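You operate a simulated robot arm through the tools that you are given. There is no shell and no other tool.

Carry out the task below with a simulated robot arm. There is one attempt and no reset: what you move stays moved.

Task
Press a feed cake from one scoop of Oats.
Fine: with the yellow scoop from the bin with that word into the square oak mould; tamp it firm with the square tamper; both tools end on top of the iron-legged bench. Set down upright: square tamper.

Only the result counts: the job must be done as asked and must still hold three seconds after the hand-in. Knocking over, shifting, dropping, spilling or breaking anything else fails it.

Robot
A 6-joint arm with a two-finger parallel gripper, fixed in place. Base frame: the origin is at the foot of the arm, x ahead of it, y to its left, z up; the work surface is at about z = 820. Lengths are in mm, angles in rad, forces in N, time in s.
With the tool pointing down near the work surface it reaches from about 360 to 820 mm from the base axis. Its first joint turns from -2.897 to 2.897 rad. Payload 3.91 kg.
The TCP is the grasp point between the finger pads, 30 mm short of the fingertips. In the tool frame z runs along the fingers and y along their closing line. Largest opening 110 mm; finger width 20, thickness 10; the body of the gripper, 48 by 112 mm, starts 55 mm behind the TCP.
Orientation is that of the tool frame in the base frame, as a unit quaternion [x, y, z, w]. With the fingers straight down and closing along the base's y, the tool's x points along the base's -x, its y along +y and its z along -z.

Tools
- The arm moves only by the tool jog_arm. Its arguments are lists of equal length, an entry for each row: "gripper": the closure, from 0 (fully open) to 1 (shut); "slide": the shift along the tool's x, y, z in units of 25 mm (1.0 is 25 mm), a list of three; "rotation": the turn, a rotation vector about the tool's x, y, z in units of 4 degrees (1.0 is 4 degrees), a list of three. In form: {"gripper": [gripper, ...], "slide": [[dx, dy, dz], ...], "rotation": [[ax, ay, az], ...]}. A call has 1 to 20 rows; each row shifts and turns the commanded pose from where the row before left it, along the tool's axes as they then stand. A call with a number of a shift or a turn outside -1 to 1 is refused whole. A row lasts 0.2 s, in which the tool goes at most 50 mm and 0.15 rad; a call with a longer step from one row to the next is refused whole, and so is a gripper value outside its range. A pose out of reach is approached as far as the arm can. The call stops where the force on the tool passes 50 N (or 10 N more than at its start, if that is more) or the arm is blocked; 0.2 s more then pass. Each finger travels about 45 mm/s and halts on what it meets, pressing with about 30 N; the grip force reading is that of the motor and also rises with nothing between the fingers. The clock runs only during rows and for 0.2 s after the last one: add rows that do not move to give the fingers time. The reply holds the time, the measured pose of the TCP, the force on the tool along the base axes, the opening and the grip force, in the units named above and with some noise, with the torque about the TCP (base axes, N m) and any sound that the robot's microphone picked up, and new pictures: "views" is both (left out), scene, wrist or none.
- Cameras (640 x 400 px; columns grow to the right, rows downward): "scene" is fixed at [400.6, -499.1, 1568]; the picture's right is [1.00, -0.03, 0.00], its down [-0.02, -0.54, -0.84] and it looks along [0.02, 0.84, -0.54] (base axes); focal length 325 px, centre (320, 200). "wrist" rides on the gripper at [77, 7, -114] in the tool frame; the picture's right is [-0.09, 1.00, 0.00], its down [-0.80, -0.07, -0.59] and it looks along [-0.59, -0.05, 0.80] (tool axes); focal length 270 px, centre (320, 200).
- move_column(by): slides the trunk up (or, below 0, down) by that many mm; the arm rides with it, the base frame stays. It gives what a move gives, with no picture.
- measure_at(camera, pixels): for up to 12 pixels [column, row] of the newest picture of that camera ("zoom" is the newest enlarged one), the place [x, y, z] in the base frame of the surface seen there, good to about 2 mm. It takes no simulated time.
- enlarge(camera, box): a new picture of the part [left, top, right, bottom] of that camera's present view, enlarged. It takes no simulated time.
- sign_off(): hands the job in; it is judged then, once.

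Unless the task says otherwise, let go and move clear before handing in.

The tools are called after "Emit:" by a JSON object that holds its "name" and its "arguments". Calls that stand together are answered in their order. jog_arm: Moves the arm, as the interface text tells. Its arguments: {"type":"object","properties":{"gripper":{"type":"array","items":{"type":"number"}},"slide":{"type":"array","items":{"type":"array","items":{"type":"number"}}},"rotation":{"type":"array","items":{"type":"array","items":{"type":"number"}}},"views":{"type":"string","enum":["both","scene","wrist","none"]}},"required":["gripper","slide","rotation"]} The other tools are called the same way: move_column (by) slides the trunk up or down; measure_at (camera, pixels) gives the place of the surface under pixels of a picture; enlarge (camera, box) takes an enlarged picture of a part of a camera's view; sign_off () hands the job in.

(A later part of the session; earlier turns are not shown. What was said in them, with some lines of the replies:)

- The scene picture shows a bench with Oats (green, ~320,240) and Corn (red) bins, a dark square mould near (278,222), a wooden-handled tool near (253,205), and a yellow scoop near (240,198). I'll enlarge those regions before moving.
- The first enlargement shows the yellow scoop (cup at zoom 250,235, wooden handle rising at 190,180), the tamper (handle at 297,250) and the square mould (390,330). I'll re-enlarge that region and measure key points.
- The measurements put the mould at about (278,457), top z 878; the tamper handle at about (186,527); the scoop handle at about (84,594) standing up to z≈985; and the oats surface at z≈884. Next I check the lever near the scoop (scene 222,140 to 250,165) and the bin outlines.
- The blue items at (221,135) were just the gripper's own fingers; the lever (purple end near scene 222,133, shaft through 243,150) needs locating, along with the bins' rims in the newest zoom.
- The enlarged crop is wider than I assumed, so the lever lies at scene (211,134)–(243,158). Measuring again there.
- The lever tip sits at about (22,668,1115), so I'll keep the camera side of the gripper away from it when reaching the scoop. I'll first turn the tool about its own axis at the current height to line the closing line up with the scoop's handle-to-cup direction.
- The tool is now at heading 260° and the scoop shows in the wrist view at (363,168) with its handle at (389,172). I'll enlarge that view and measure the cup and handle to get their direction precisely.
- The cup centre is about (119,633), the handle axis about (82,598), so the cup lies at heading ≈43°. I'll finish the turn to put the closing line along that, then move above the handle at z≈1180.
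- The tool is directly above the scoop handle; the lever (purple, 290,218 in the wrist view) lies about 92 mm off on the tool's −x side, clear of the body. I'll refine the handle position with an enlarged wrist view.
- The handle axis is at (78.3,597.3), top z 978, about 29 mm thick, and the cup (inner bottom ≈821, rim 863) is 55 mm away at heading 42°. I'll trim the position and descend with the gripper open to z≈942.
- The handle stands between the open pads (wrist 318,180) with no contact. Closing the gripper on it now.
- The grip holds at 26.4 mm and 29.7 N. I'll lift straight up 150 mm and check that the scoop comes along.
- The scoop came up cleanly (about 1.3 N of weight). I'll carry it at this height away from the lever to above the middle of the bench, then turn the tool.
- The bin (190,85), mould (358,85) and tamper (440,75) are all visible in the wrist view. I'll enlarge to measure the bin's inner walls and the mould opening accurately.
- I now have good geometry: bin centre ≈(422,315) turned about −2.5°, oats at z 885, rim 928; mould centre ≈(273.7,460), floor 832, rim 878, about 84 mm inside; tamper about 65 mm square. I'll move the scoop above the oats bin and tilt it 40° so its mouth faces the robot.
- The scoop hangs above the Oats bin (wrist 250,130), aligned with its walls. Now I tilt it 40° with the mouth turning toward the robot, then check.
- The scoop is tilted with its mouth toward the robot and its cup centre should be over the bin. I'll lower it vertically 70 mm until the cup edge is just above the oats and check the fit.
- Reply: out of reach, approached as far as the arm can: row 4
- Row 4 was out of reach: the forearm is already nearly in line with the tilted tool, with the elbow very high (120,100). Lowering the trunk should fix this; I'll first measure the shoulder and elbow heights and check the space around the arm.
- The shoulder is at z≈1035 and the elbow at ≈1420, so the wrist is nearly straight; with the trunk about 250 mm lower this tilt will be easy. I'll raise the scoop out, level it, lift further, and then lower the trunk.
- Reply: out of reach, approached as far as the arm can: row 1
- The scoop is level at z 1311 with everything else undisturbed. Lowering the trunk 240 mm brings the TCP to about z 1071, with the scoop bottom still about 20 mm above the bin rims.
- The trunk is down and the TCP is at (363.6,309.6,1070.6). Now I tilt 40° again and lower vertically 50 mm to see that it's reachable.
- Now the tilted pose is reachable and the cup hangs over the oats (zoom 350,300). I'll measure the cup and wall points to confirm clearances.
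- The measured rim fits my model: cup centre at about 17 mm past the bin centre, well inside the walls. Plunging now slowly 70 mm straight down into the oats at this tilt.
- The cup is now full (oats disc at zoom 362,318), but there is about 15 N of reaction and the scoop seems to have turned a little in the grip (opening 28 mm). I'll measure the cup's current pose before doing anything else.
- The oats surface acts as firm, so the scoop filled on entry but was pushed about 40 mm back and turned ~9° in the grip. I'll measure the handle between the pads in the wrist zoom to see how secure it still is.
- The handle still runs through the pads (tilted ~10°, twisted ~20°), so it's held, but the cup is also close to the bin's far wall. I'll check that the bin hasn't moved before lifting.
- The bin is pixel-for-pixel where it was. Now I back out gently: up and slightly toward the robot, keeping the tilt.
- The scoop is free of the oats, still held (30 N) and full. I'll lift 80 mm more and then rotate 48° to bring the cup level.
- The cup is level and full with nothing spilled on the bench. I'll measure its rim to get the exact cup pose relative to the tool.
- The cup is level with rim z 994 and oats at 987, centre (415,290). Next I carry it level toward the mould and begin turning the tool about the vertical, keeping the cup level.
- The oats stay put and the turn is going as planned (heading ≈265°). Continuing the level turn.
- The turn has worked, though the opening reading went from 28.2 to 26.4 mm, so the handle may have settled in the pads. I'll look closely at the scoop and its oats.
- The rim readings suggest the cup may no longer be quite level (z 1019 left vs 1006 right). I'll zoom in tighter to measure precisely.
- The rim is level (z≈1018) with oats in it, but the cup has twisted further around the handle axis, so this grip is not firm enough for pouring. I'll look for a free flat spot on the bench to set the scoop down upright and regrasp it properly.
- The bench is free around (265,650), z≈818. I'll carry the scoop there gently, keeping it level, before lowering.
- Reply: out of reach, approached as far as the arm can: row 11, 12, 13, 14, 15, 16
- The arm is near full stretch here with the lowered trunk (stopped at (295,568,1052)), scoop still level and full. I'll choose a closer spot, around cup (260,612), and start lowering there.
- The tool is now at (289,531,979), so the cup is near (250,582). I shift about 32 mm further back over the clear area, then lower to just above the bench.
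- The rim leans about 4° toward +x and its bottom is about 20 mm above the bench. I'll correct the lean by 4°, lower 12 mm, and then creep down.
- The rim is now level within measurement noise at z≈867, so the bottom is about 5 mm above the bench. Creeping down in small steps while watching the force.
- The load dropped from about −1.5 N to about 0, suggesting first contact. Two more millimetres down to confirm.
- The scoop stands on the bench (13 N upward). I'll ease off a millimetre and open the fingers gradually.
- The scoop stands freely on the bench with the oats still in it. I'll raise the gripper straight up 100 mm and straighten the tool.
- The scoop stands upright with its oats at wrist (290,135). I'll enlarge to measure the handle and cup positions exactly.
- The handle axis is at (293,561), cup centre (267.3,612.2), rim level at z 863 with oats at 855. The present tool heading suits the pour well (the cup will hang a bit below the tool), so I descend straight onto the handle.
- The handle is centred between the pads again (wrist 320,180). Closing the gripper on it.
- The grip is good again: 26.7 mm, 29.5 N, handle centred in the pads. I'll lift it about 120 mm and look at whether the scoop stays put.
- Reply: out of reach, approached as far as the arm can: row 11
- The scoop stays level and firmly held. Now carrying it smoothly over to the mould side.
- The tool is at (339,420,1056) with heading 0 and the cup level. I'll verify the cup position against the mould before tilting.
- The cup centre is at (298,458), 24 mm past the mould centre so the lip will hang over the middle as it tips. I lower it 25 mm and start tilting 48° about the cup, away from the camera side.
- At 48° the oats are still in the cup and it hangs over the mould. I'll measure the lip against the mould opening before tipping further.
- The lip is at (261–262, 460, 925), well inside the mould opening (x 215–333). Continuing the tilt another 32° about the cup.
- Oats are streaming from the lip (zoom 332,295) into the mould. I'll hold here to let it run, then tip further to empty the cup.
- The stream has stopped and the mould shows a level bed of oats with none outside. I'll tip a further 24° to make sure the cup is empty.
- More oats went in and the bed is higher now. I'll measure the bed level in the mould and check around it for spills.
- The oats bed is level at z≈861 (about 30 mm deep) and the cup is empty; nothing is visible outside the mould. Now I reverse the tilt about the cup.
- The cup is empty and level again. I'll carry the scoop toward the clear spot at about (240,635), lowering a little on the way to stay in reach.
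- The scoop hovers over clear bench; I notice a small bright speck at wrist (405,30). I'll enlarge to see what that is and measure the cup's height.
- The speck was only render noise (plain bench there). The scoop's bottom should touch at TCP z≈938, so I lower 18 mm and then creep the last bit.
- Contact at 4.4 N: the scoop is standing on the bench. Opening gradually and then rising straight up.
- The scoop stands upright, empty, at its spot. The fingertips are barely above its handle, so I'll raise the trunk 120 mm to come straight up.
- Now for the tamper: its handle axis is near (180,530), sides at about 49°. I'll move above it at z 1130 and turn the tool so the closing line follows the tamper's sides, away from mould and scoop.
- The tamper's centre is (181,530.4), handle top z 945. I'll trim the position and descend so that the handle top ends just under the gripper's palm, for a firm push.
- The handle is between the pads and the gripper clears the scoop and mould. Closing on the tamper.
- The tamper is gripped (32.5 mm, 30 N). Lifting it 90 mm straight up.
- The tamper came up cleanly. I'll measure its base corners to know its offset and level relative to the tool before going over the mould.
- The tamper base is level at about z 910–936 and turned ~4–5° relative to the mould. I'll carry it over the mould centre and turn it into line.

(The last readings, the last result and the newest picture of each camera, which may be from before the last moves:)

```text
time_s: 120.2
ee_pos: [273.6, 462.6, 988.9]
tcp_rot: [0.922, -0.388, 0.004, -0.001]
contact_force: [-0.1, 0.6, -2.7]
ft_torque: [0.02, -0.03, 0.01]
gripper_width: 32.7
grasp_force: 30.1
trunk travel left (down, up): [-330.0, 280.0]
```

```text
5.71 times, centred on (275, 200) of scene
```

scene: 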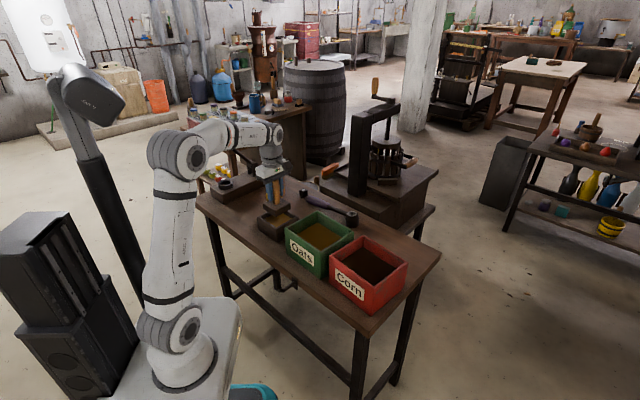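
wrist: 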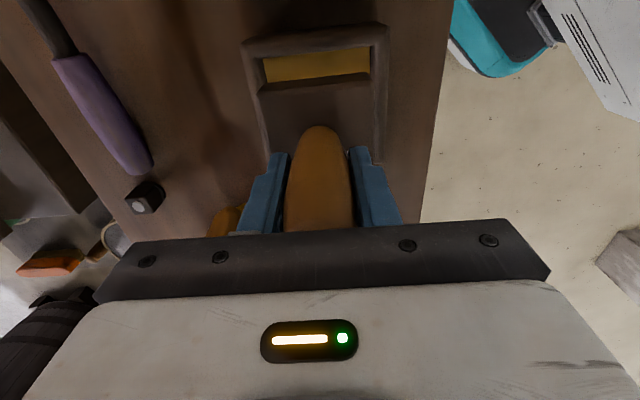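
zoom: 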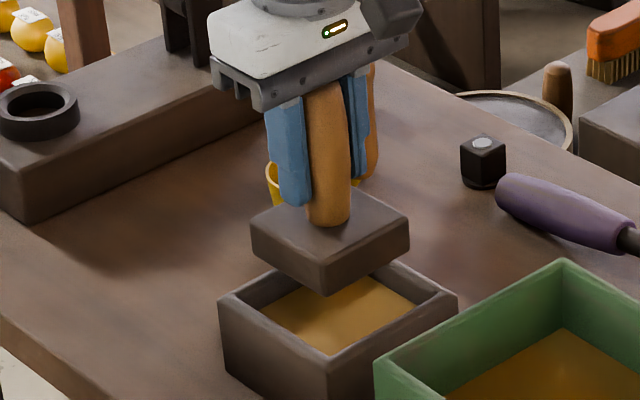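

Emit:
{"name": "measure_at", "arguments": {"camera": "zoom", "pixels": [[254, 227], [406, 222], [324, 264], [324, 290], [253, 253], [407, 246], [222, 297], [456, 297], [335, 372], [335, 350], [290, 242], [370, 238]]}}

Emit:
{"name": "enlarge", "arguments": {"camera": "wrist", "box": [220, 0, 420, 160]}}

```text
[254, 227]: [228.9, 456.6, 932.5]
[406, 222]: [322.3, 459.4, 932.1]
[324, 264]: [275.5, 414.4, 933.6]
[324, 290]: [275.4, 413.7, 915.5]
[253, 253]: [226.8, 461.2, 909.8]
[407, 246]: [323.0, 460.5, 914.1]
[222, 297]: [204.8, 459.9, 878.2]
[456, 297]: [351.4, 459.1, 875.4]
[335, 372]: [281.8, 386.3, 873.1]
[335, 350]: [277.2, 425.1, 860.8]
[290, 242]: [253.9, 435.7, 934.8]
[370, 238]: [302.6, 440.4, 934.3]
```

```text
2.50 times, centred on (320, 80) of wrist
```

zoom: 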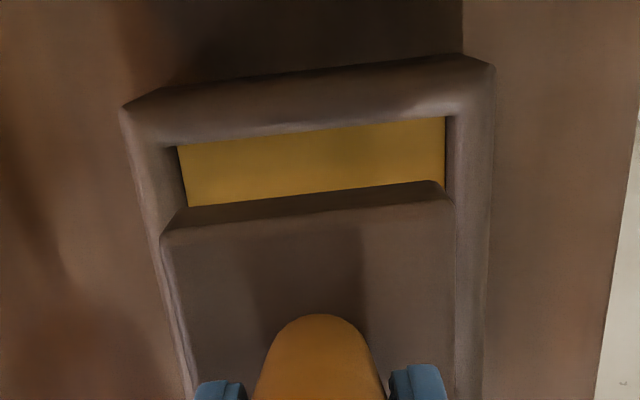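

The tamper base centre (275,460) is aligned with the mould opening and parallel to its walls. Lowering it 42 mm into the mould, then I'll press.

Emit:
{"name": "jog_arm", "arguments": {"gripper": [1, 1, 1, 1, 1, 1], "slide": [[0, 0, 0.25], [0, 0, 0.35], [0, 0, 0.35], [0, 0, 0.35], [0, 0, 0.25], [0, 0, 0.13]], "rotation": [[0, 0, 0], [0, 0, 0], [0, 0, 0], [0, 0, 0], [0, 0, 0], [0, 0, 0]], "views": "both"}}

Emit:
{"name": "enlarge", "arguments": {"camera": "scene", "box": [235, 165, 315, 235]}}

```text
time_s: 121.6
ee_pos: [274.1, 463.4, 946.4]
tcp_rot: [0.922, -0.387, 0.005, -0.001]
contact_force: [-0.1, -0.2, -2.6]
ft_torque: [0.02, 0.01, 0.02]
gripper_width: 32.5
grasp_force: 29.4
trunk travel left (down, up): [-330.0, 280.0]
```

scene: 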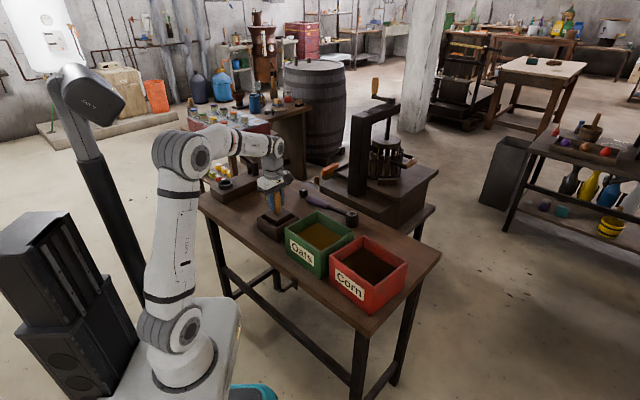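
wrist: 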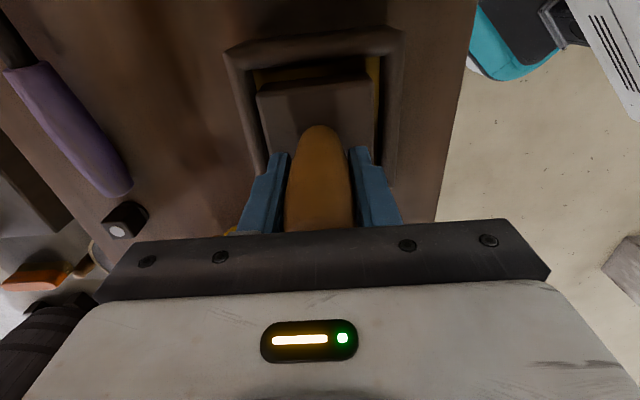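

```text
5.71 times, centred on (275, 200) of scene
```

zoom: 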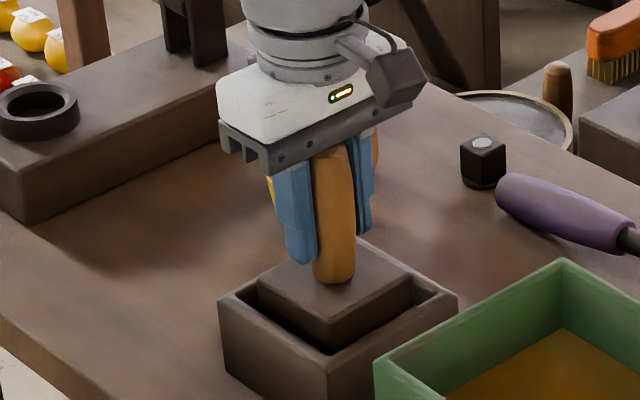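

The tamper sits inside the mould without touching the walls and its bottom is about 10 mm above the oats. Pressing down slowly.

Emit:
{"name": "jog_arm", "arguments": {"gripper": [1, 1, 1, 1, 1, 1, 1, 1], "slide": [[0, 0, 0.08], [0, 0, 0.08], [0, 0, 0.08], [0, 0, 0.06], [0, 0, 0.06], [0, 0, 0.04], [0, 0, 0.04], [0, 0, 0]], "rotation": [[0, 0, 0], [0, 0, 0], [0, 0, 0], [0, 0, 0], [0, 0, 0], [0, 0, 0], [0, 0, 0], [0, 0, 0]], "views": "none"}}

```text
time_s: 123.4
ee_pos: [273.7, 462.5, 933.9]
tcp_rot: [0.922, -0.387, 0.004, -0.002]
contact_force: [-0.1, -0.5, -2.7]
ft_torque: [0.06, 0.01, -0.03]
gripper_width: 32.6
grasp_force: 30.8
trunk travel left (down, up): [-330.0, 280.0]
```

No contact yet at bottom z≈858. Continuing down in small steps.

Emit:
{"name": "jog_arm", "arguments": {"gripper": [1, 1, 1, 1, 1, 1, 1], "slide": [[0, 0, 0.06], [0, 0, 0.06], [0, 0, 0.06], [0, 0, 0.06], [0, 0, 0.06], [0, 0, 0.06], [0, 0, 0]], "rotation": [[0, 0, 0], [0, 0, 0], [0, 0, 0], [0, 0, 0], [0, 0, 0], [0, 0, 0], [0, 0, 0]], "views": "scene"}}

Emit:
{"name": "enlarge", "arguments": {"camera": "scene", "box": [240, 175, 310, 235]}}

```text
time_s: 125.0
ee_pos: [273.5, 462.4, 927.6]
tcp_rot: [0.922, -0.388, 0.004, -0.002]
contact_force: [1.6, 1.8, 24.4]
ft_torque: [-0.51, 0.48, -0.02]
gripper_width: 32.8
grasp_force: 30.2
trunk travel left (down, up): [-330.0, 280.0]
```

scene: 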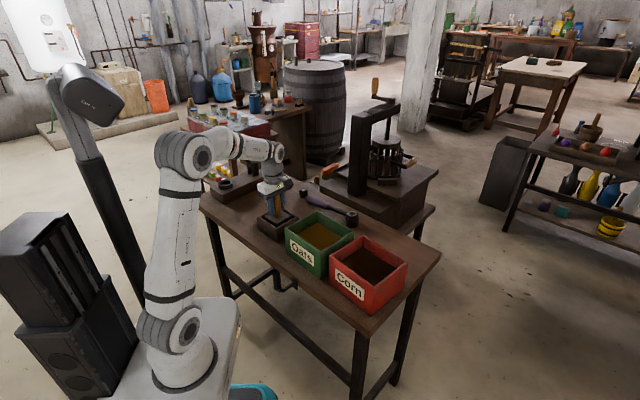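

```text
6.67 times, centred on (275, 205) of scene
```

zoom: 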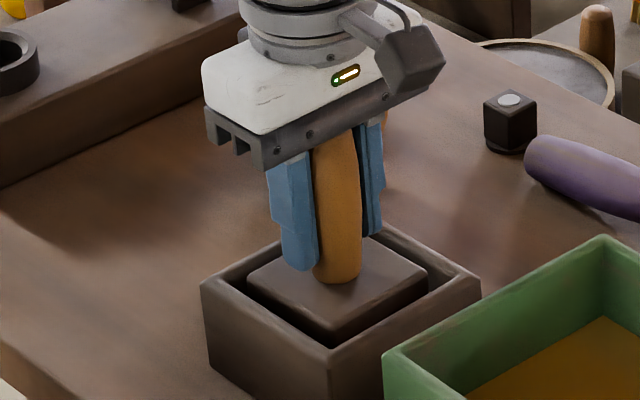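

Now it presses with about 24 N at bottom z≈852. I'll push a little harder and hold.

Emit:
{"name": "jog_arm", "arguments": {"gripper": [1, 1, 1, 1, 1, 1, 1, 1], "slide": [[0, 0, 0.03], [0, 0, 0.03], [0, 0, 0.03], [0, 0, 0], [0, 0, 0], [0, 0, 0], [0, 0, 0], [0, 0, 0]], "rotation": [[0, 0, 0], [0, 0, 0], [0, 0, 0], [0, 0, 0], [0, 0, 0], [0, 0, 0], [0, 0, 0], [0, 0, 0]], "views": "none"}}

```text
time_s: 126.8
ee_pos: [273.0, 461.7, 924.0]
tcp_rot: [0.922, -0.387, 0.004, -0.002]
contact_force: [2.6, 4.1, 25.4]
ft_torque: [-0.53, 0.52, 0.02]
gripper_width: 32.5
grasp_force: 29.6
trunk travel left (down, up): [-330.0, 280.0]
```

TCP moved 3.6 mm further at about the same 25 N, so either the oats compact or the handle slides in the grip. I'll measure the tamper's base height to tell.

Emit:
{"name": "jog_arm", "arguments": {"gripper": [1], "slide": [[0, 0, 0]], "rotation": [[0, 0, 0]], "views": "both"}}

Emit:
{"name": "enlarge", "arguments": {"camera": "scene", "box": [240, 175, 310, 235]}}

Emit:
{"name": "measure_at", "arguments": {"camera": "zoom", "pixels": [[280, 290], [330, 310], [390, 280], [300, 305], [375, 295], [350, 150], [340, 200], [265, 280], [240, 295], [410, 300], [322, 160]]}}

```text
time_s: 127.2
ee_pos: [272.4, 462.3, 924.7]
tcp_rot: [0.922, -0.388, 0.005, -0.002]
contact_force: [3.0, 3.3, 26.2]
ft_torque: [-0.48, 0.51, -0.04]
gripper_width: 32.5
grasp_force: 30.6
trunk travel left (down, up): [-330.0, 280.0]
```

scene: 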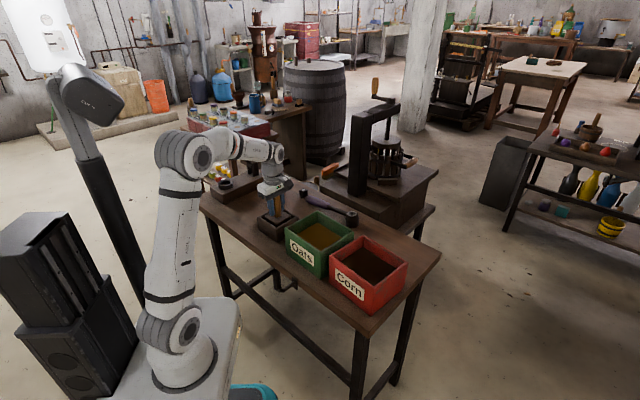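
wrist: 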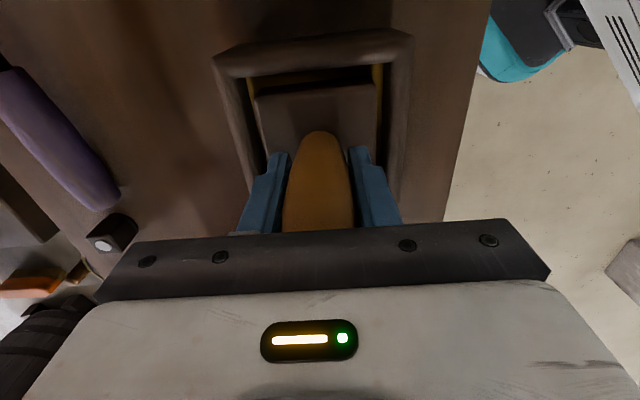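

```text
6.67 times, centred on (275, 205) of scene
```

zoom: 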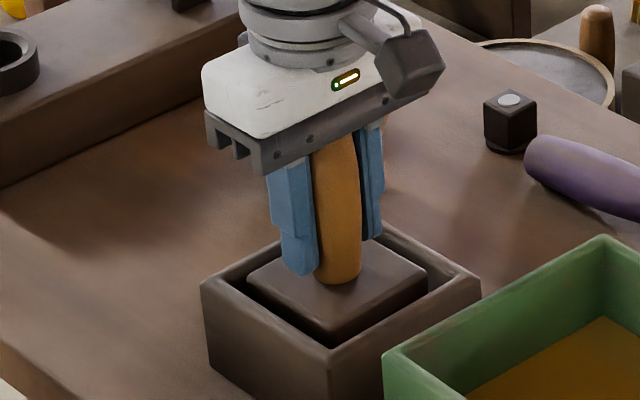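

```text
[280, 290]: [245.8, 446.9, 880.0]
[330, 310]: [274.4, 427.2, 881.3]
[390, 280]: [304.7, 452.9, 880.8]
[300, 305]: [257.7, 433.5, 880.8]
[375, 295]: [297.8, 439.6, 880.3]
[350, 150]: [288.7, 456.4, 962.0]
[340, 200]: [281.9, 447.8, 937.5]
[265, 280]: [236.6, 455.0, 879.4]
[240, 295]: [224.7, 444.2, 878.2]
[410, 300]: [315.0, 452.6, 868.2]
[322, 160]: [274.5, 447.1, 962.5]
```

The handle slid about 5 mm in the grip at ~27 N (base top 880.5), which brings its top against the palm, so I can now push harder. Pressing on in small steps.

Emit:
{"name": "jog_arm", "arguments": {"gripper": [1, 1, 1, 1, 1, 1], "slide": [[0, 0, 0.03], [0, 0, 0.03], [0, 0, 0.03], [0, 0, 0], [0, 0, 0], [0, 0, 0]], "rotation": [[0, 0, 0], [0, 0, 0], [0, 0, 0], [0, 0, 0], [0, 0, 0], [0, 0, 0]], "views": "none"}}

```text
time_s: 128.6
ee_pos: [272.4, 461.3, 924.8]
tcp_rot: [0.922, -0.387, 0.005, -0.004]
contact_force: [3.1, 1.2, 42.5]
ft_torque: [-0.94, 0.58, 0.03]
gripper_width: 32.7
grasp_force: 30.2
trunk travel left (down, up): [-330.0, 280.0]
```

Now pressing with 42.5 N through the palm. A little more, held for about a second, to make the cake firm.

Emit:
{"name": "jog_arm", "arguments": {"gripper": [1, 1, 1, 1, 1, 1], "slide": [[0, 0, 0.02], [0, 0, 0.015], [0, 0, 0], [0, 0, 0], [0, 0, 0], [0, 0, 0]], "rotation": [[0, 0, 0], [0, 0, 0], [0, 0, 0], [0, 0, 0], [0, 0, 0], [0, 0, 0]], "views": "both"}}

Emit:
{"name": "enlarge", "arguments": {"camera": "scene", "box": [240, 175, 310, 235]}}

Emit:
{"name": "measure_at", "arguments": {"camera": "zoom", "pixels": [[280, 290], [330, 310], [390, 280], [300, 305], [375, 295], [240, 295]]}}

```text
time_s: 130.0
ee_pos: [271.2, 463.5, 924.8]
tcp_rot: [0.922, -0.387, 0.004, -0.005]
contact_force: [2.6, 1.7, 47.5]
ft_torque: [-0.91, 0.62, 0.01]
gripper_width: 32.6
grasp_force: 30.4
trunk travel left (down, up): [-330.0, 280.0]
```

scene: 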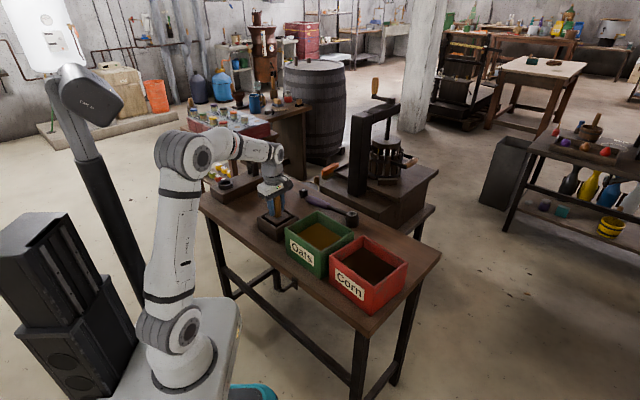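
wrist: 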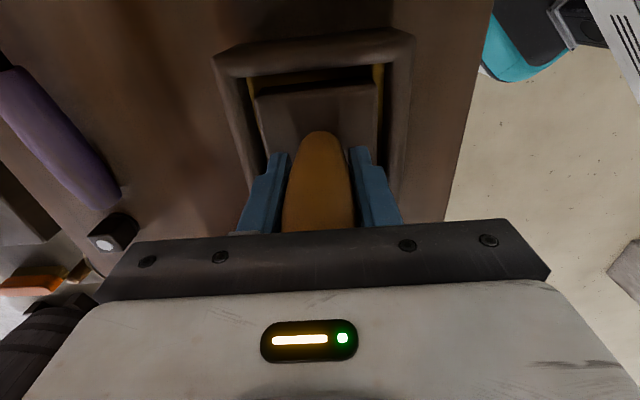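

```text
6.67 times, centred on (275, 205) of scene
```

zoom: 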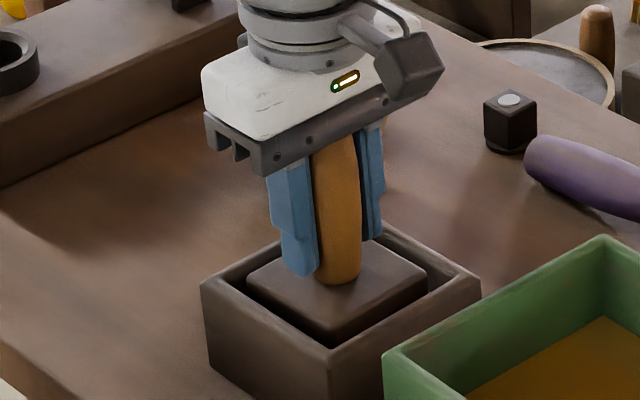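

```text
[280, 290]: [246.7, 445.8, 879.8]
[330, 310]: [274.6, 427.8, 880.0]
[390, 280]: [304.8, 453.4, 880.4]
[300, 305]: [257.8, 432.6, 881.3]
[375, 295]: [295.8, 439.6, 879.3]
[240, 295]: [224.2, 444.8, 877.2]
```

The press reached 47.5 N and the bed is down to about z 854. I'll lift the tamper clear and look at the cake.

Emit:
{"name": "jog_arm", "arguments": {"gripper": [1, 1, 1, 1, 1, 1, 1, 1, 1], "slide": [[0, 0, -0.1], [0, 0, -0.1], [0, 0, -0.2], [0, 0, -0.4], [0, 0, -0.5], [0, 0, -0.5], [0, 0, -0.5], [0, 0, -0.3], [0, 0, -0.1]], "rotation": [[0, 0, 0], [0, 0, 0], [0, 0, 0], [0, 0, 0], [0, 0, 0], [0, 0, 0], [0, 0, 0], [0, 0, 0], [0, 0, 0]], "views": "both"}}

Emit:
{"name": "enlarge", "arguments": {"camera": "scene", "box": [240, 175, 310, 235]}}

Emit:
{"name": "measure_at", "arguments": {"camera": "zoom", "pixels": [[320, 345], [345, 345], [380, 330], [300, 330], [333, 365], [400, 310], [290, 315], [310, 350]]}}

```text
time_s: 132.0
ee_pos: [272.3, 462.6, 988.4]
tcp_rot: [0.922, -0.387, 0.004, 0.001]
contact_force: [0.8, 0.5, -2.2]
ft_torque: [0.0, 0.02, 0.03]
gripper_width: 32.6
grasp_force: 29.9
trunk travel left (down, up): [-330.0, 280.0]
```

scene: 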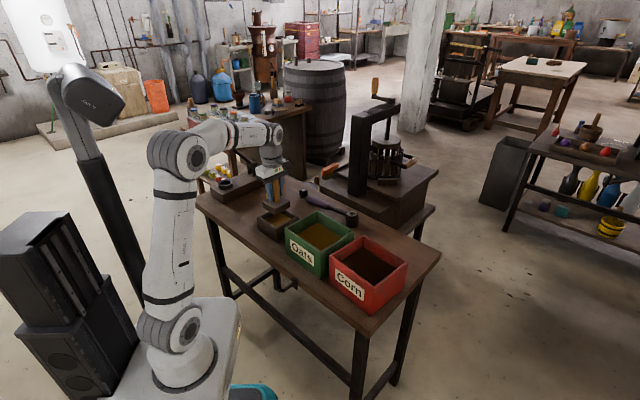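
wrist: 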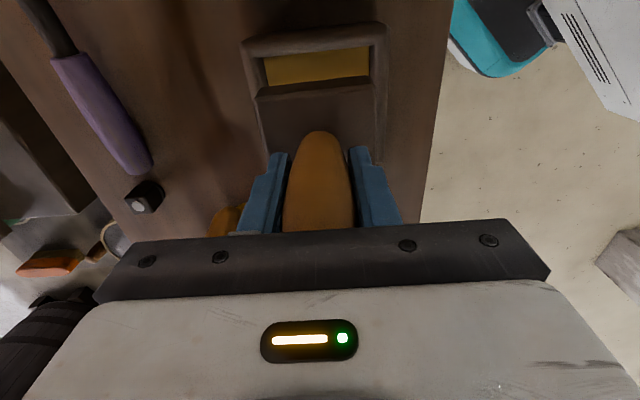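

```text
6.67 times, centred on (275, 205) of scene
```

zoom: 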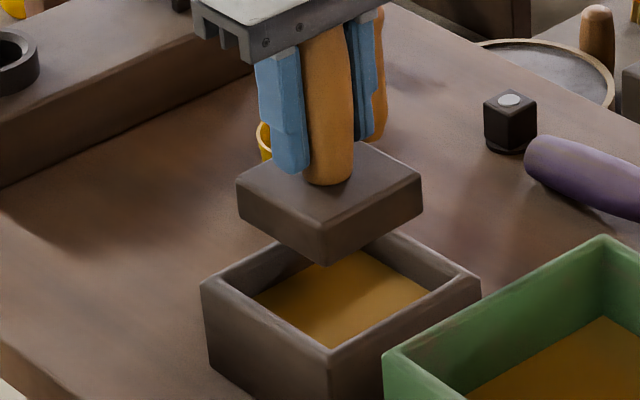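

```text
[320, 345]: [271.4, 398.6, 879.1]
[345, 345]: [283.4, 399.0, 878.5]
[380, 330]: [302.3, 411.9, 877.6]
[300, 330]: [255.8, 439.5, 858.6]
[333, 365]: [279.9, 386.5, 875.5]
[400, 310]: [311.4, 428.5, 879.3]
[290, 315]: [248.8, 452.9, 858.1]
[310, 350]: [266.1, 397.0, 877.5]
```

The bed has gone from z 861.5 to 858.3, so it did compact. I'll press a second time to see whether it settles further.

Emit:
{"name": "jog_arm", "arguments": {"gripper": [1, 1, 1, 1, 1, 1, 1, 1, 1, 1, 1, 1, 1, 1, 1], "slide": [[0, 0, 0.25], [0, 0, 0.4], [0, 0, 0.45], [0, 0, 0.45], [0, 0, 0.4], [0, 0, 0.25], [0, 0, 0.1], [0, 0, 0.06], [0, 0, 0.06], [0, 0, 0.06], [0, 0, 0.04], [0, 0, 0.04], [0, 0, 0.03], [0, 0, 0.02], [0, 0, 0]], "rotation": [[0, 0, 0], [0, 0, 0], [0, 0, 0], [0, 0, 0], [0, 0, 0], [0, 0, 0], [0, 0, 0], [0, 0, 0], [0, 0, 0], [0, 0, 0], [0, 0, 0], [0, 0, 0], [0, 0, 0], [0, 0, 0], [0, 0, 0]], "views": "none"}}

```text
time_s: 135.2
ee_pos: [273.7, 463.0, 924.4]
tcp_rot: [0.922, -0.388, 0.004, -0.004]
contact_force: [2.0, 6.2, 29.2]
ft_torque: [-0.52, 0.56, -0.04]
gripper_width: 32.7
grasp_force: 29.6
trunk travel left (down, up): [-330.0, 280.0]
```

Emit:
{"name": "jog_arm", "arguments": {"gripper": [1, 1, 1, 1, 1, 1, 1], "slide": [[0, 0, 0.03], [0, 0, 0.03], [0, 0, 0.02], [0, 0, 0.015], [0, 0, 0], [0, 0, 0], [0, 0, 0]], "rotation": [[0, 0, 0], [0, 0, 0], [0, 0, 0], [0, 0, 0], [0, 0, 0], [0, 0, 0], [0, 0, 0]], "views": "none"}}

```text
time_s: 136.8
ee_pos: [274.8, 462.3, 924.9]
tcp_rot: [0.922, -0.387, 0.004, -0.004]
contact_force: [5.6, 6.6, 48.6]
ft_torque: [-1.09, 0.68, -0.01]
gripper_width: 32.6
grasp_force: 29.5
trunk travel left (down, up): [-330.0, 280.0]
```

The second press reached 48.6 N at the same depth. I'll hold it briefly, lift again, and compare the bed level.

Emit:
{"name": "jog_arm", "arguments": {"gripper": [1, 1, 1, 1, 1, 1, 1, 1, 1, 1, 1, 1], "slide": [[0, 0, 0], [0, 0, 0], [0, 0, 0], [0, 0, -0.1], [0, 0, -0.1], [0, 0, -0.2], [0, 0, -0.45], [0, 0, -0.6], [0, 0, -0.6], [0, 0, -0.6], [0, 0, -0.5], [0, 0, -0.3]], "rotation": [[0, 0, 0], [0, 0, 0], [0, 0, 0], [0, 0, 0], [0, 0, 0], [0, 0, 0], [0, 0, 0], [0, 0, 0], [0, 0, 0], [0, 0, 0], [0, 0, 0], [0, 0, 0]], "views": "both"}}

Emit:
{"name": "enlarge", "arguments": {"camera": "scene", "box": [240, 180, 310, 240]}}

Emit:
{"name": "measure_at", "arguments": {"camera": "zoom", "pixels": [[320, 270], [345, 300], [380, 265], [300, 280], [333, 310], [360, 250], [280, 270], [320, 250]]}}

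```text
time_s: 139.4
ee_pos: [272.0, 463.0, 1006.2]
tcp_rot: [0.922, -0.387, 0.005, -0.001]
contact_force: [0.2, -0.7, -1.9]
ft_torque: [0.01, 0.01, -0.03]
gripper_width: 32.5
grasp_force: 29.8
trunk travel left (down, up): [-330.0, 280.0]
```

scene: 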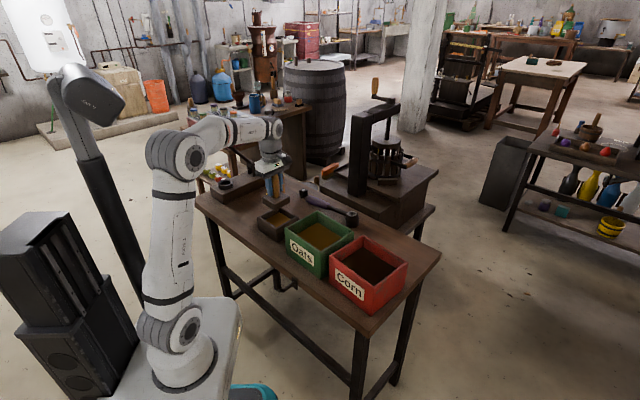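
wrist: 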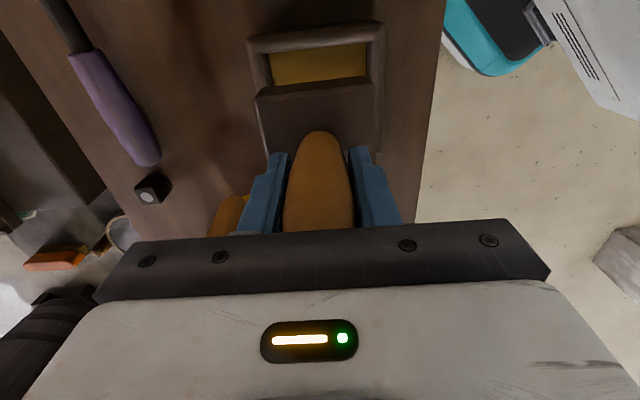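

```text
6.67 times, centred on (275, 210) of scene
```

zoom: 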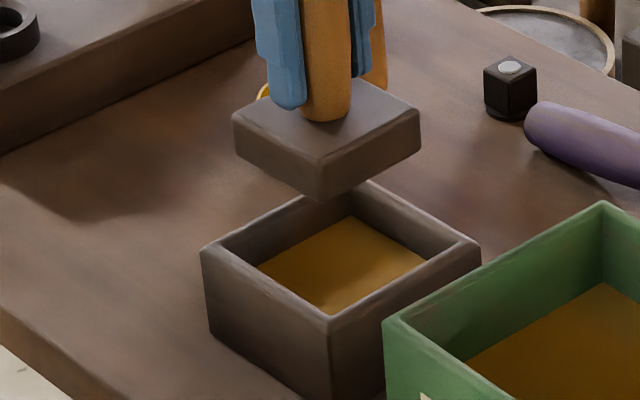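

```text
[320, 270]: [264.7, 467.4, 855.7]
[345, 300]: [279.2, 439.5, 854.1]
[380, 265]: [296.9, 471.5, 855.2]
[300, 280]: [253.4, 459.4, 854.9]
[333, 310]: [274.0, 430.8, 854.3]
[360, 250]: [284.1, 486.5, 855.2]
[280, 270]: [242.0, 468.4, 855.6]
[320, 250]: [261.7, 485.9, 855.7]
```

Each stroke lowers the bed about 3 mm (861.5 → 858.3 → 855), so I'll keep tamping with more strokes until it stops settling.

Emit:
{"name": "jog_arm", "arguments": {"gripper": [1, 1, 1, 1, 1, 1, 1, 1, 1, 1, 1, 1, 1, 1, 1, 1, 1], "slide": [[0, 0, 0.3], [0, 0, 0.5], [0, 0, 0.6], [0, 0, 0.6], [0, 0, 0.5], [0, 0, 0.4], [0, 0, 0.15], [0, 0, 0.1], [0, 0, 0.08], [0, 0, 0.06], [0, 0, 0.05], [0, 0, 0.04], [0, 0, 0.03], [0, 0, 0.02], [0, 0, 0], [0, 0, 0], [0, 0, 0]], "rotation": [[0, 0, 0], [0, 0, 0], [0, 0, 0], [0, 0, 0], [0, 0, 0], [0, 0, 0], [0, 0, 0], [0, 0, 0], [0, 0, 0], [0, 0, 0], [0, 0, 0], [0, 0, 0], [0, 0, 0], [0, 0, 0], [0, 0, 0], [0, 0, 0], [0, 0, 0]], "views": "none"}}

```text
time_s: 143.0
ee_pos: [274.2, 462.8, 923.0]
tcp_rot: [0.922, -0.387, 0.005, -0.006]
contact_force: [3.1, 8.5, 47.9]
ft_torque: [-0.89, 0.84, -0.09]
gripper_width: 32.8
grasp_force: 30.3
trunk travel left (down, up): [-330.0, 280.0]
```

Emit:
{"name": "jog_arm", "arguments": {"gripper": [1, 1, 1, 1, 1, 1, 1, 1, 1, 1, 1], "slide": [[0, 0, 0], [0, 0, 0], [0, 0, -0.1], [0, 0, -0.1], [0, 0, -0.2], [0, 0, -0.45], [0, 0, -0.6], [0, 0, -0.6], [0, 0, -0.6], [0, 0, -0.5], [0, 0, -0.28]], "rotation": [[0, 0, 0], [0, 0, 0], [0, 0, 0], [0, 0, 0], [0, 0, 0], [0, 0, 0], [0, 0, 0], [0, 0, 0], [0, 0, 0], [0, 0, 0], [0, 0, 0]], "views": "scene"}}

Emit:
{"name": "enlarge", "arguments": {"camera": "scene", "box": [240, 180, 310, 240]}}

Emit:
{"name": "measure_at", "arguments": {"camera": "zoom", "pixels": [[320, 270], [345, 290], [380, 265], [300, 280], [360, 250], [280, 270], [202, 250], [480, 245], [330, 322], [235, 118], [418, 115], [322, 160]]}}

```text
time_s: 145.4
ee_pos: [272.8, 463.1, 1007.1]
tcp_rot: [0.922, -0.386, 0.005, -0.001]
contact_force: [-0.2, 0.1, -2.3]
ft_torque: [0.0, -0.02, 0.0]
gripper_width: 32.2
grasp_force: 30.0
trunk travel left (down, up): [-330.0, 280.0]
```

scene: 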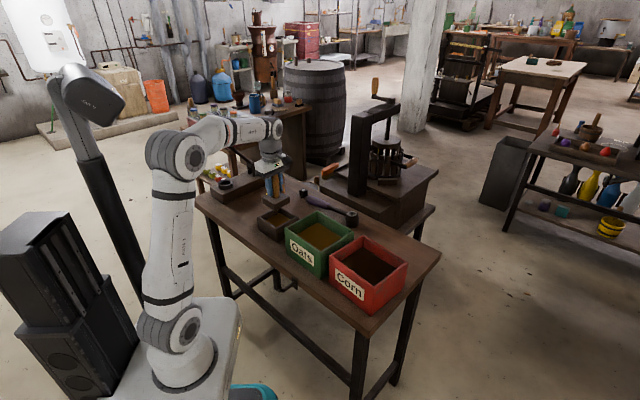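

```text
6.67 times, centred on (275, 210) of scene
```

zoom: 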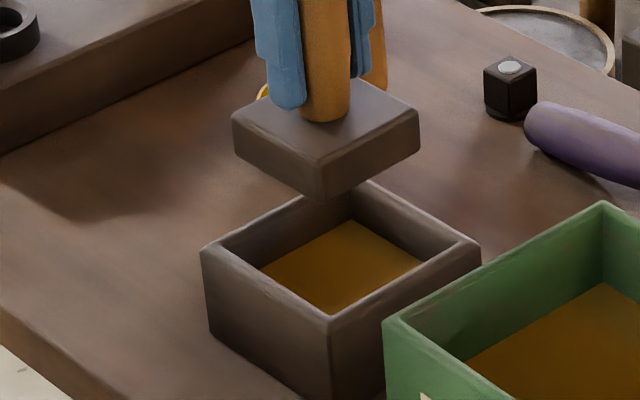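

```text
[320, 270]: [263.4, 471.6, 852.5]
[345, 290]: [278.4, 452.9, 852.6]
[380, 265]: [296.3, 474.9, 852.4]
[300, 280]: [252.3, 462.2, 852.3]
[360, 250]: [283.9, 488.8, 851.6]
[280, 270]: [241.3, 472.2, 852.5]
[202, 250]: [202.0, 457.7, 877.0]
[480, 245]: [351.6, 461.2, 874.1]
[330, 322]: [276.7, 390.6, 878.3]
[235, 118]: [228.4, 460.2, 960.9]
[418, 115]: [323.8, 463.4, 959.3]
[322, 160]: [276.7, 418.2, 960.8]
```

The bed is down to z 852.4, matching the tamper's bottom at full press; the mould hasn't moved. One more stroke to see whether it has stopped settling.

Emit:
{"name": "jog_arm", "arguments": {"gripper": [1, 1, 1, 1, 1, 1, 1, 1, 1, 1, 1, 1, 1, 1, 1, 1, 1], "slide": [[0, 0, 0.3], [0, 0, 0.5], [0, 0, 0.6], [0, 0, 0.6], [0, 0, 0.5], [0, 0, 0.4], [0, 0, 0.15], [0, 0, 0.1], [0, 0, 0.08], [0, 0, 0.06], [0, 0, 0.05], [0, 0, 0.04], [0, 0, 0.03], [0, 0, 0.02], [0, 0, 0], [0, 0, 0], [0, 0, 0]], "rotation": [[0, 0, 0], [0, 0, 0], [0, 0, 0], [0, 0, 0], [0, 0, 0], [0, 0, 0], [0, 0, 0], [0, 0, 0], [0, 0, 0], [0, 0, 0], [0, 0, 0], [0, 0, 0], [0, 0, 0], [0, 0, 0], [0, 0, 0], [0, 0, 0], [0, 0, 0]], "views": "none"}}

Emit:
{"name": "jog_arm", "arguments": {"gripper": [1, 1, 1, 1, 1, 1, 1, 1, 1, 1, 1], "slide": [[0, 0, 0], [0, 0, 0], [0, 0, -0.1], [0, 0, -0.1], [0, 0, -0.2], [0, 0, -0.45], [0, 0, -0.6], [0, 0, -0.6], [0, 0, -0.6], [0, 0, -0.5], [0, 0, -0.28]], "rotation": [[0, 0, 0], [0, 0, 0], [0, 0, 0], [0, 0, 0], [0, 0, 0], [0, 0, 0], [0, 0, 0], [0, 0, 0], [0, 0, 0], [0, 0, 0], [0, 0, 0]], "views": "scene"}}

Emit:
{"name": "enlarge", "arguments": {"camera": "scene", "box": [240, 180, 310, 240]}}

Emit:
{"name": "measure_at", "arguments": {"camera": "zoom", "pixels": [[320, 270], [345, 290], [380, 265], [300, 280], [360, 250], [280, 270], [202, 250], [480, 245], [330, 322], [235, 118], [418, 115], [322, 160]]}}

```text
time_s: 149.0
ee_pos: [273.0, 463.3, 925.3]
tcp_rot: [0.922, -0.388, 0.004, -0.005]
contact_force: [5.4, 7.6, 45.8]
ft_torque: [-0.79, 0.67, -0.03]
gripper_width: 32.9
grasp_force: 30.4
trunk travel left (down, up): [-330.0, 280.0]
```

```text
time_s: 151.4
ee_pos: [271.9, 463.2, 1006.0]
tcp_rot: [0.922, -0.387, 0.004, -0.001]
contact_force: [-0.7, 1.2, -1.6]
ft_torque: [0.01, -0.02, 0.03]
gripper_width: 32.4
grasp_force: 30.0
trunk travel left (down, up): [-330.0, 280.0]
```

scene: 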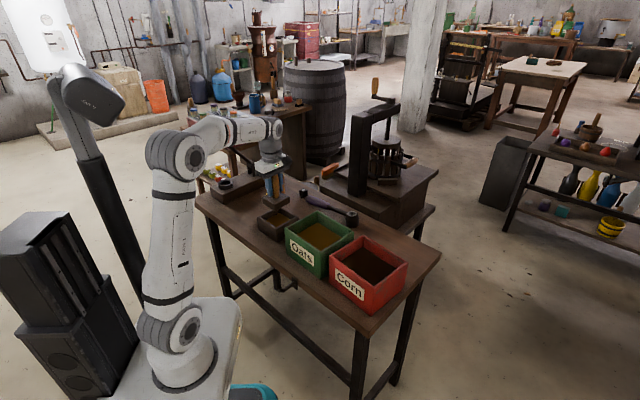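

```text
6.67 times, centred on (275, 210) of scene
```

zoom: 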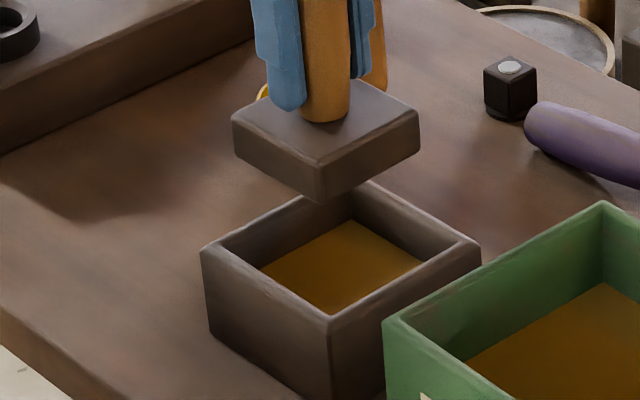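

```text
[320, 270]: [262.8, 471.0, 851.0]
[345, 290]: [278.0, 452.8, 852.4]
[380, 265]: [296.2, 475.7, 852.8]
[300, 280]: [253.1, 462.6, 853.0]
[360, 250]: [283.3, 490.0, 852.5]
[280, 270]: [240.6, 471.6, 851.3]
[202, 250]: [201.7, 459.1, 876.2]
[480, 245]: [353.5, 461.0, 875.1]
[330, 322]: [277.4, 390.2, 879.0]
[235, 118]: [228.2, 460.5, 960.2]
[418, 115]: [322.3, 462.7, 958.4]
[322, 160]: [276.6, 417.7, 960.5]
```

The bed stays at z 852.4: it has stopped settling, so the cake is firm. Now I carry the tamper back to its free place at about (181,530).

Emit:
{"name": "jog_arm", "arguments": {"gripper": [1, 1, 1, 1, 1, 1, 1, 1, 1, 1, 1, 1, 1], "slide": [[-0.15, 0.027, 0], [-0.3, 0.054, 0], [-0.45, 0.081, 0], [-0.5, 0.09, 0], [-0.5, 0.09, 0], [-0.5, 0.09, 0], [-0.5, 0.09, 0], [-0.5, 0.09, 0], [-0.45, 0.081, 0], [-0.35, 0.063, 0], [-0.2, 0.036, 0], [-0.1, 0.018, 0], [-0.05, 0.01, 0]], "rotation": [[0, 0, 0], [0, 0, 0], [0, 0, 0], [0, 0, 0], [0, 0, 0], [0, 0, 0], [0, 0, 0], [0, 0, 0], [0, 0, 0], [0, 0, 0], [0, 0, 0], [0, 0, 0], [0, 0, 0]], "views": "both"}}

Emit:
{"name": "enlarge", "arguments": {"camera": "scene", "box": [220, 150, 310, 225]}}

```text
time_s: 154.2
ee_pos: [179.7, 528.8, 1005.3]
tcp_rot: [0.922, -0.387, 0.004, -0.001]
contact_force: [0.8, 0.1, -2.6]
ft_torque: [0.01, 0.0, 0.01]
gripper_width: 32.6
grasp_force: 30.3
trunk travel left (down, up): [-330.0, 280.0]
```

scene: 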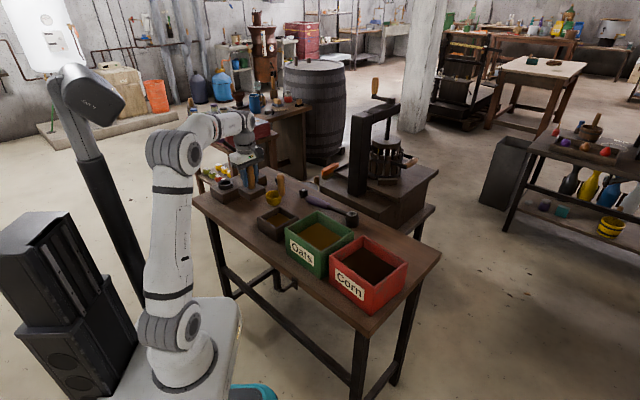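
wrist: 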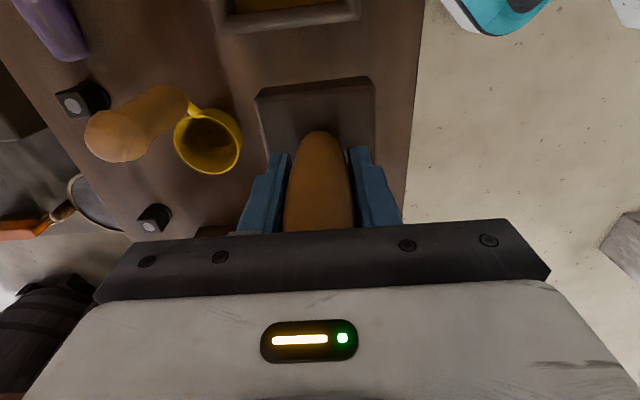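

```text
5.33 times, centred on (265, 188) of scene
```

zoom: 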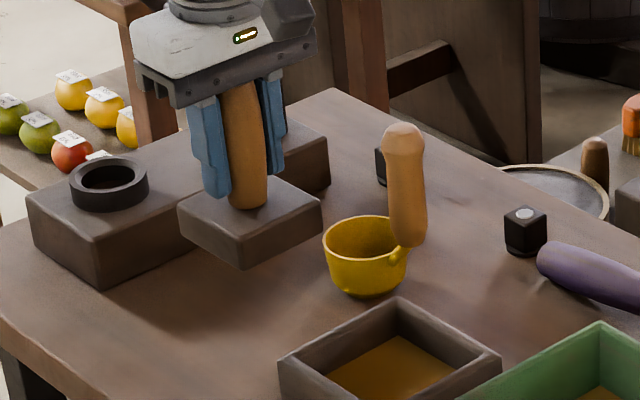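

The tamper hovers above its spot between scoop and box, all clear. I'll check that its base is level before lowering.

Emit:
{"name": "measure_at", "arguments": {"camera": "zoom", "pixels": [[183, 206], [318, 198], [243, 234], [243, 265], [210, 216], [285, 212], [270, 200], [235, 222], [228, 110], [270, 110]]}}

```text
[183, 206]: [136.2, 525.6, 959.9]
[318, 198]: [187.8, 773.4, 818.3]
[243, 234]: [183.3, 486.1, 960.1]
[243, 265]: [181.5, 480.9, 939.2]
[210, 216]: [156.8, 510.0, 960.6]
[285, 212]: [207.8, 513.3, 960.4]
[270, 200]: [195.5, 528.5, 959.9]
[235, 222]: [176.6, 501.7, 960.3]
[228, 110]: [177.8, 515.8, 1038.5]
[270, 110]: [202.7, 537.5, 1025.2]
```

The base is level (z≈960 all round). Lowering it 106 mm and then creeping to contact.

Emit:
{"name": "jog_arm", "arguments": {"gripper": [1, 1, 1, 1, 1, 1, 1, 1, 1, 1, 1, 1, 1, 1], "slide": [[0, 0, 0.3], [0, 0, 0.5], [0, 0, 0.5], [0, 0, 0.5], [0, 0, 0.5], [0, 0, 0.5], [0, 0, 0.5], [0, 0, 0.5], [0, 0, 0.3], [0, 0, 0.15], [0, 0, 0.08], [0, 0, 0.06], [0, 0, 0.04], [0, 0, 0]], "rotation": [[0, 0, 0], [0, 0, 0], [0, 0, 0], [0, 0, 0], [0, 0, 0], [0, 0, 0], [0, 0, 0], [0, 0, 0], [0, 0, 0], [0, 0, 0], [0, 0, 0], [0, 0, 0], [0, 0, 0], [0, 0, 0]], "views": "none"}}

```text
time_s: 157.2
ee_pos: [180.3, 530.2, 894.3]
tcp_rot: [0.922, -0.388, 0.003, 0.0]
contact_force: [0.4, 0.3, -2.3]
ft_torque: [-0.02, -0.03, 0.01]
gripper_width: 32.4
grasp_force: 30.2
trunk travel left (down, up): [-330.0, 280.0]
```

No contact yet at TCP z 894; about 2 mm remain. Creeping down in half-millimetre steps.

Emit:
{"name": "jog_arm", "arguments": {"gripper": [1, 1, 1, 1, 1, 1], "slide": [[0, 0, 0.025], [0, 0, 0.025], [0, 0, 0.025], [0, 0, 0.025], [0, 0, 0.02], [0, 0, 0]], "rotation": [[0, 0, 0], [0, 0, 0], [0, 0, 0], [0, 0, 0], [0, 0, 0], [0, 0, 0]], "views": "none"}}

```text
time_s: 158.6
ee_pos: [180.1, 529.8, 892.7]
tcp_rot: [0.922, -0.387, 0.003, -0.002]
contact_force: [-0.2, 1.6, 9.7]
ft_torque: [-0.15, 0.28, -0.01]
gripper_width: 32.6
grasp_force: 30.8
trunk travel left (down, up): [-330.0, 280.0]
```

Contact at about 10 N. Easing off slightly, opening gradually, then I'll raise straight up.

Emit:
{"name": "jog_arm", "arguments": {"gripper": [1, 0.65, 0.55, 0.45, 0.35, 0.25, 0.15, 0.05, 0, 0], "slide": [[0, 0, -0.03], [0, 0, 0], [0, 0, 0], [0, 0, 0], [0, 0, 0], [0, 0, 0], [0, 0, 0], [0, 0, 0], [0, 0, 0], [0, 0, 0]], "rotation": [[0, 0, 0], [0, 0, 0], [0, 0, 0], [0, 0, 0], [0, 0, 0], [0, 0, 0], [0, 0, 0], [0, 0, 0], [0, 0, 0], [0, 0, 0]], "views": "both"}}

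Emit:
{"name": "enlarge", "arguments": {"camera": "scene", "box": [220, 150, 310, 225]}}

```text
time_s: 160.8
ee_pos: [180.1, 530.6, 891.3]
tcp_rot: [0.922, -0.387, 0.004, -0.001]
contact_force: [0.5, 0.1, 0.0]
ft_torque: [-0.01, 0.01, -0.05]
gripper_width: 110.1
grasp_force: 0.2
trunk travel left (down, up): [-330.0, 280.0]
```

scene: 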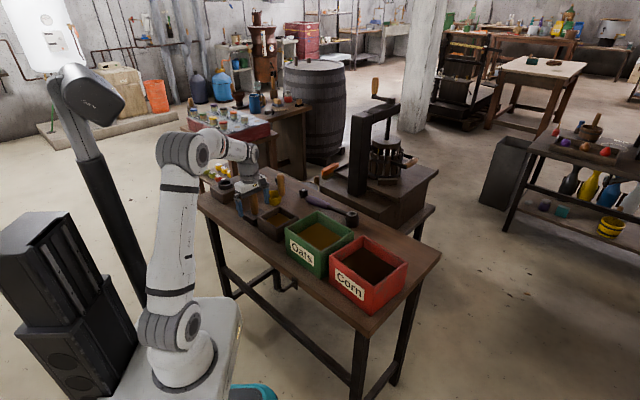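
wrist: 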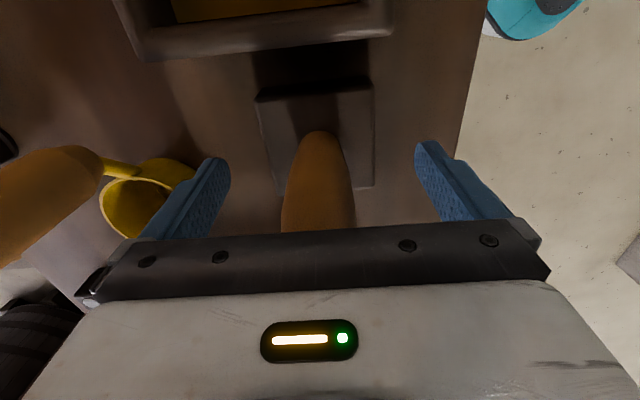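

```text
5.33 times, centred on (265, 188) of scene
```

zoom: 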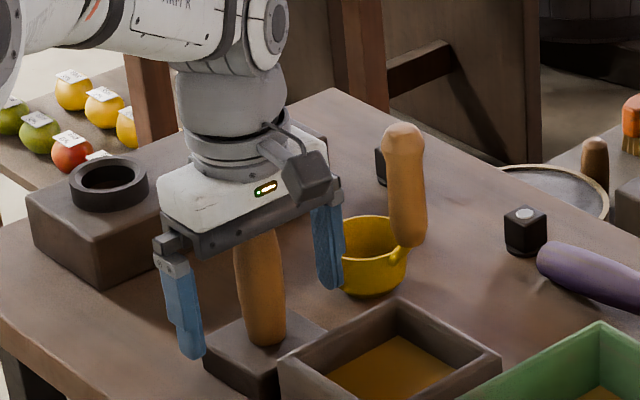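

The tamper stands released and upright; both fingers are clear of it and of the scoop. Raising straight up well clear.

Emit:
{"name": "jog_arm", "arguments": {"gripper": [0, 0, 0, 0, 0, 0, 0, 0, 0, 0, 0, 0, 0], "slide": [[0, 0, -0.2], [0, 0, -0.4], [0, 0, -0.6], [0, 0, -0.8], [0, 0, -0.8], [0, 0, -0.8], [0, 0, -0.8], [0, 0, -0.8], [0, 0, -0.8], [0, 0, -0.8], [0, 0, -0.8], [0, 0, -0.8], [0, 0, -0.4]], "rotation": [[0, 0, 0], [0, 0, 0], [0, 0, 0], [0, 0, 0], [0, 0, 0], [0, 0, 0], [0, 0, 0], [0, 0, 0], [0, 0, 0], [0, 0, 0], [0, 0, 0], [0, 0, 0], [0, 0, 0]], "views": "both"}}

Emit:
{"name": "enlarge", "arguments": {"camera": "scene", "box": [210, 150, 370, 250]}}

Emit:
{"name": "enlarge", "arguments": {"camera": "wrist", "box": [170, 0, 420, 160]}}

```text
time_s: 163.6
ee_pos: [178.2, 528.5, 1112.8]
tcp_rot: [0.922, -0.386, 0.004, -0.001]
contact_force: [0.1, 0.5, 0.2]
ft_torque: [0.01, 0.0, 0.02]
gripper_width: 109.9
grasp_force: 0.1
trunk travel left (down, up): [-330.0, 280.0]
```

scene: 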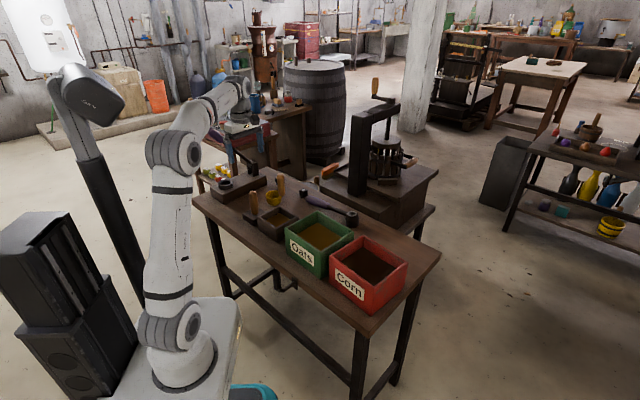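
wrist: 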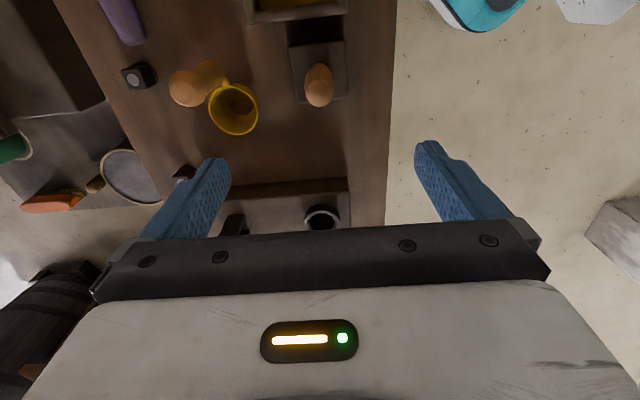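

```text
4.00 times, centred on (290, 200) of scene
```

zoom: 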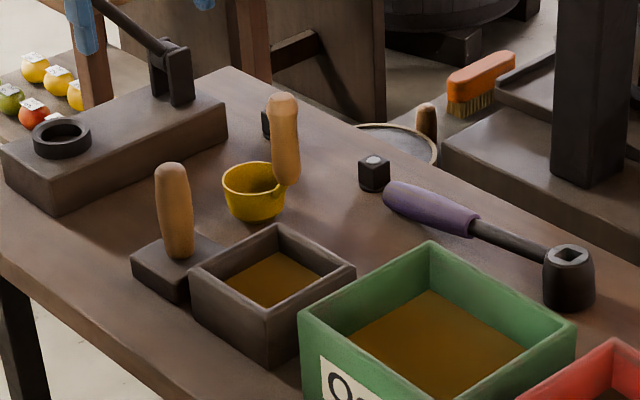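

```text
2.50 times, centred on (295, 80) of wrist
```

zoom: 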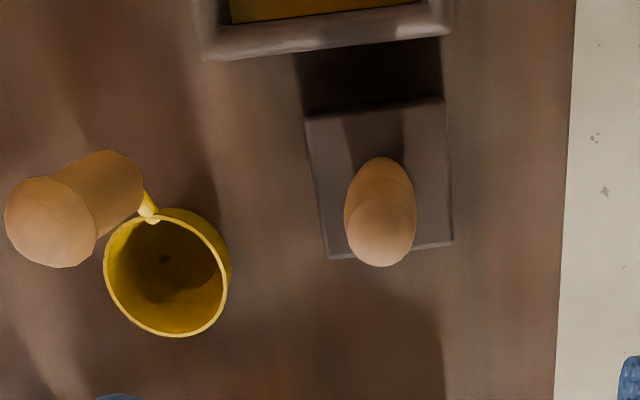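

Both tools stand upright on the bench, the mould holds the level tamped oats, the scoop is empty, and nothing else has moved or spilled (scene and wrist zooms). The gripper is open and well clear at z 1113, so I hand in.

Emit:
{"name": "sign_off", "arguments": {}}

```text
The job is handed in.
```

I've handed the job in: one scoop of Oats is pressed in the square mould. The hand-in reply gave no verdict.

- **Oats:** I took one scoop from the Oats bin with the yellow scoop and poured it into the mould. The last pictures show no spilled oats on the bench.
- **Tamping:** I pressed four times with the square tamper, at about 46–49 N each. The oats went from z 861.5 down to 852.4 mm. The fourth press lowered them no further, so I took that as firm.
- **Tools:** Both stand upright on the iron-legged bench. The scoop is empty at about (242, 637), and the tamper is back close to where it started, at about (181, 530).
- **Surroundings:** The Oats bin and mould measured the same before and after the scooping and pressing. In the last pictures nothing else looks disturbed.

During scooping, the oats resisted harder than I expected and the scoop slipped in the grip. I set it down full on a clear part of the bench and gripped it again before pouring; no oats were lost.
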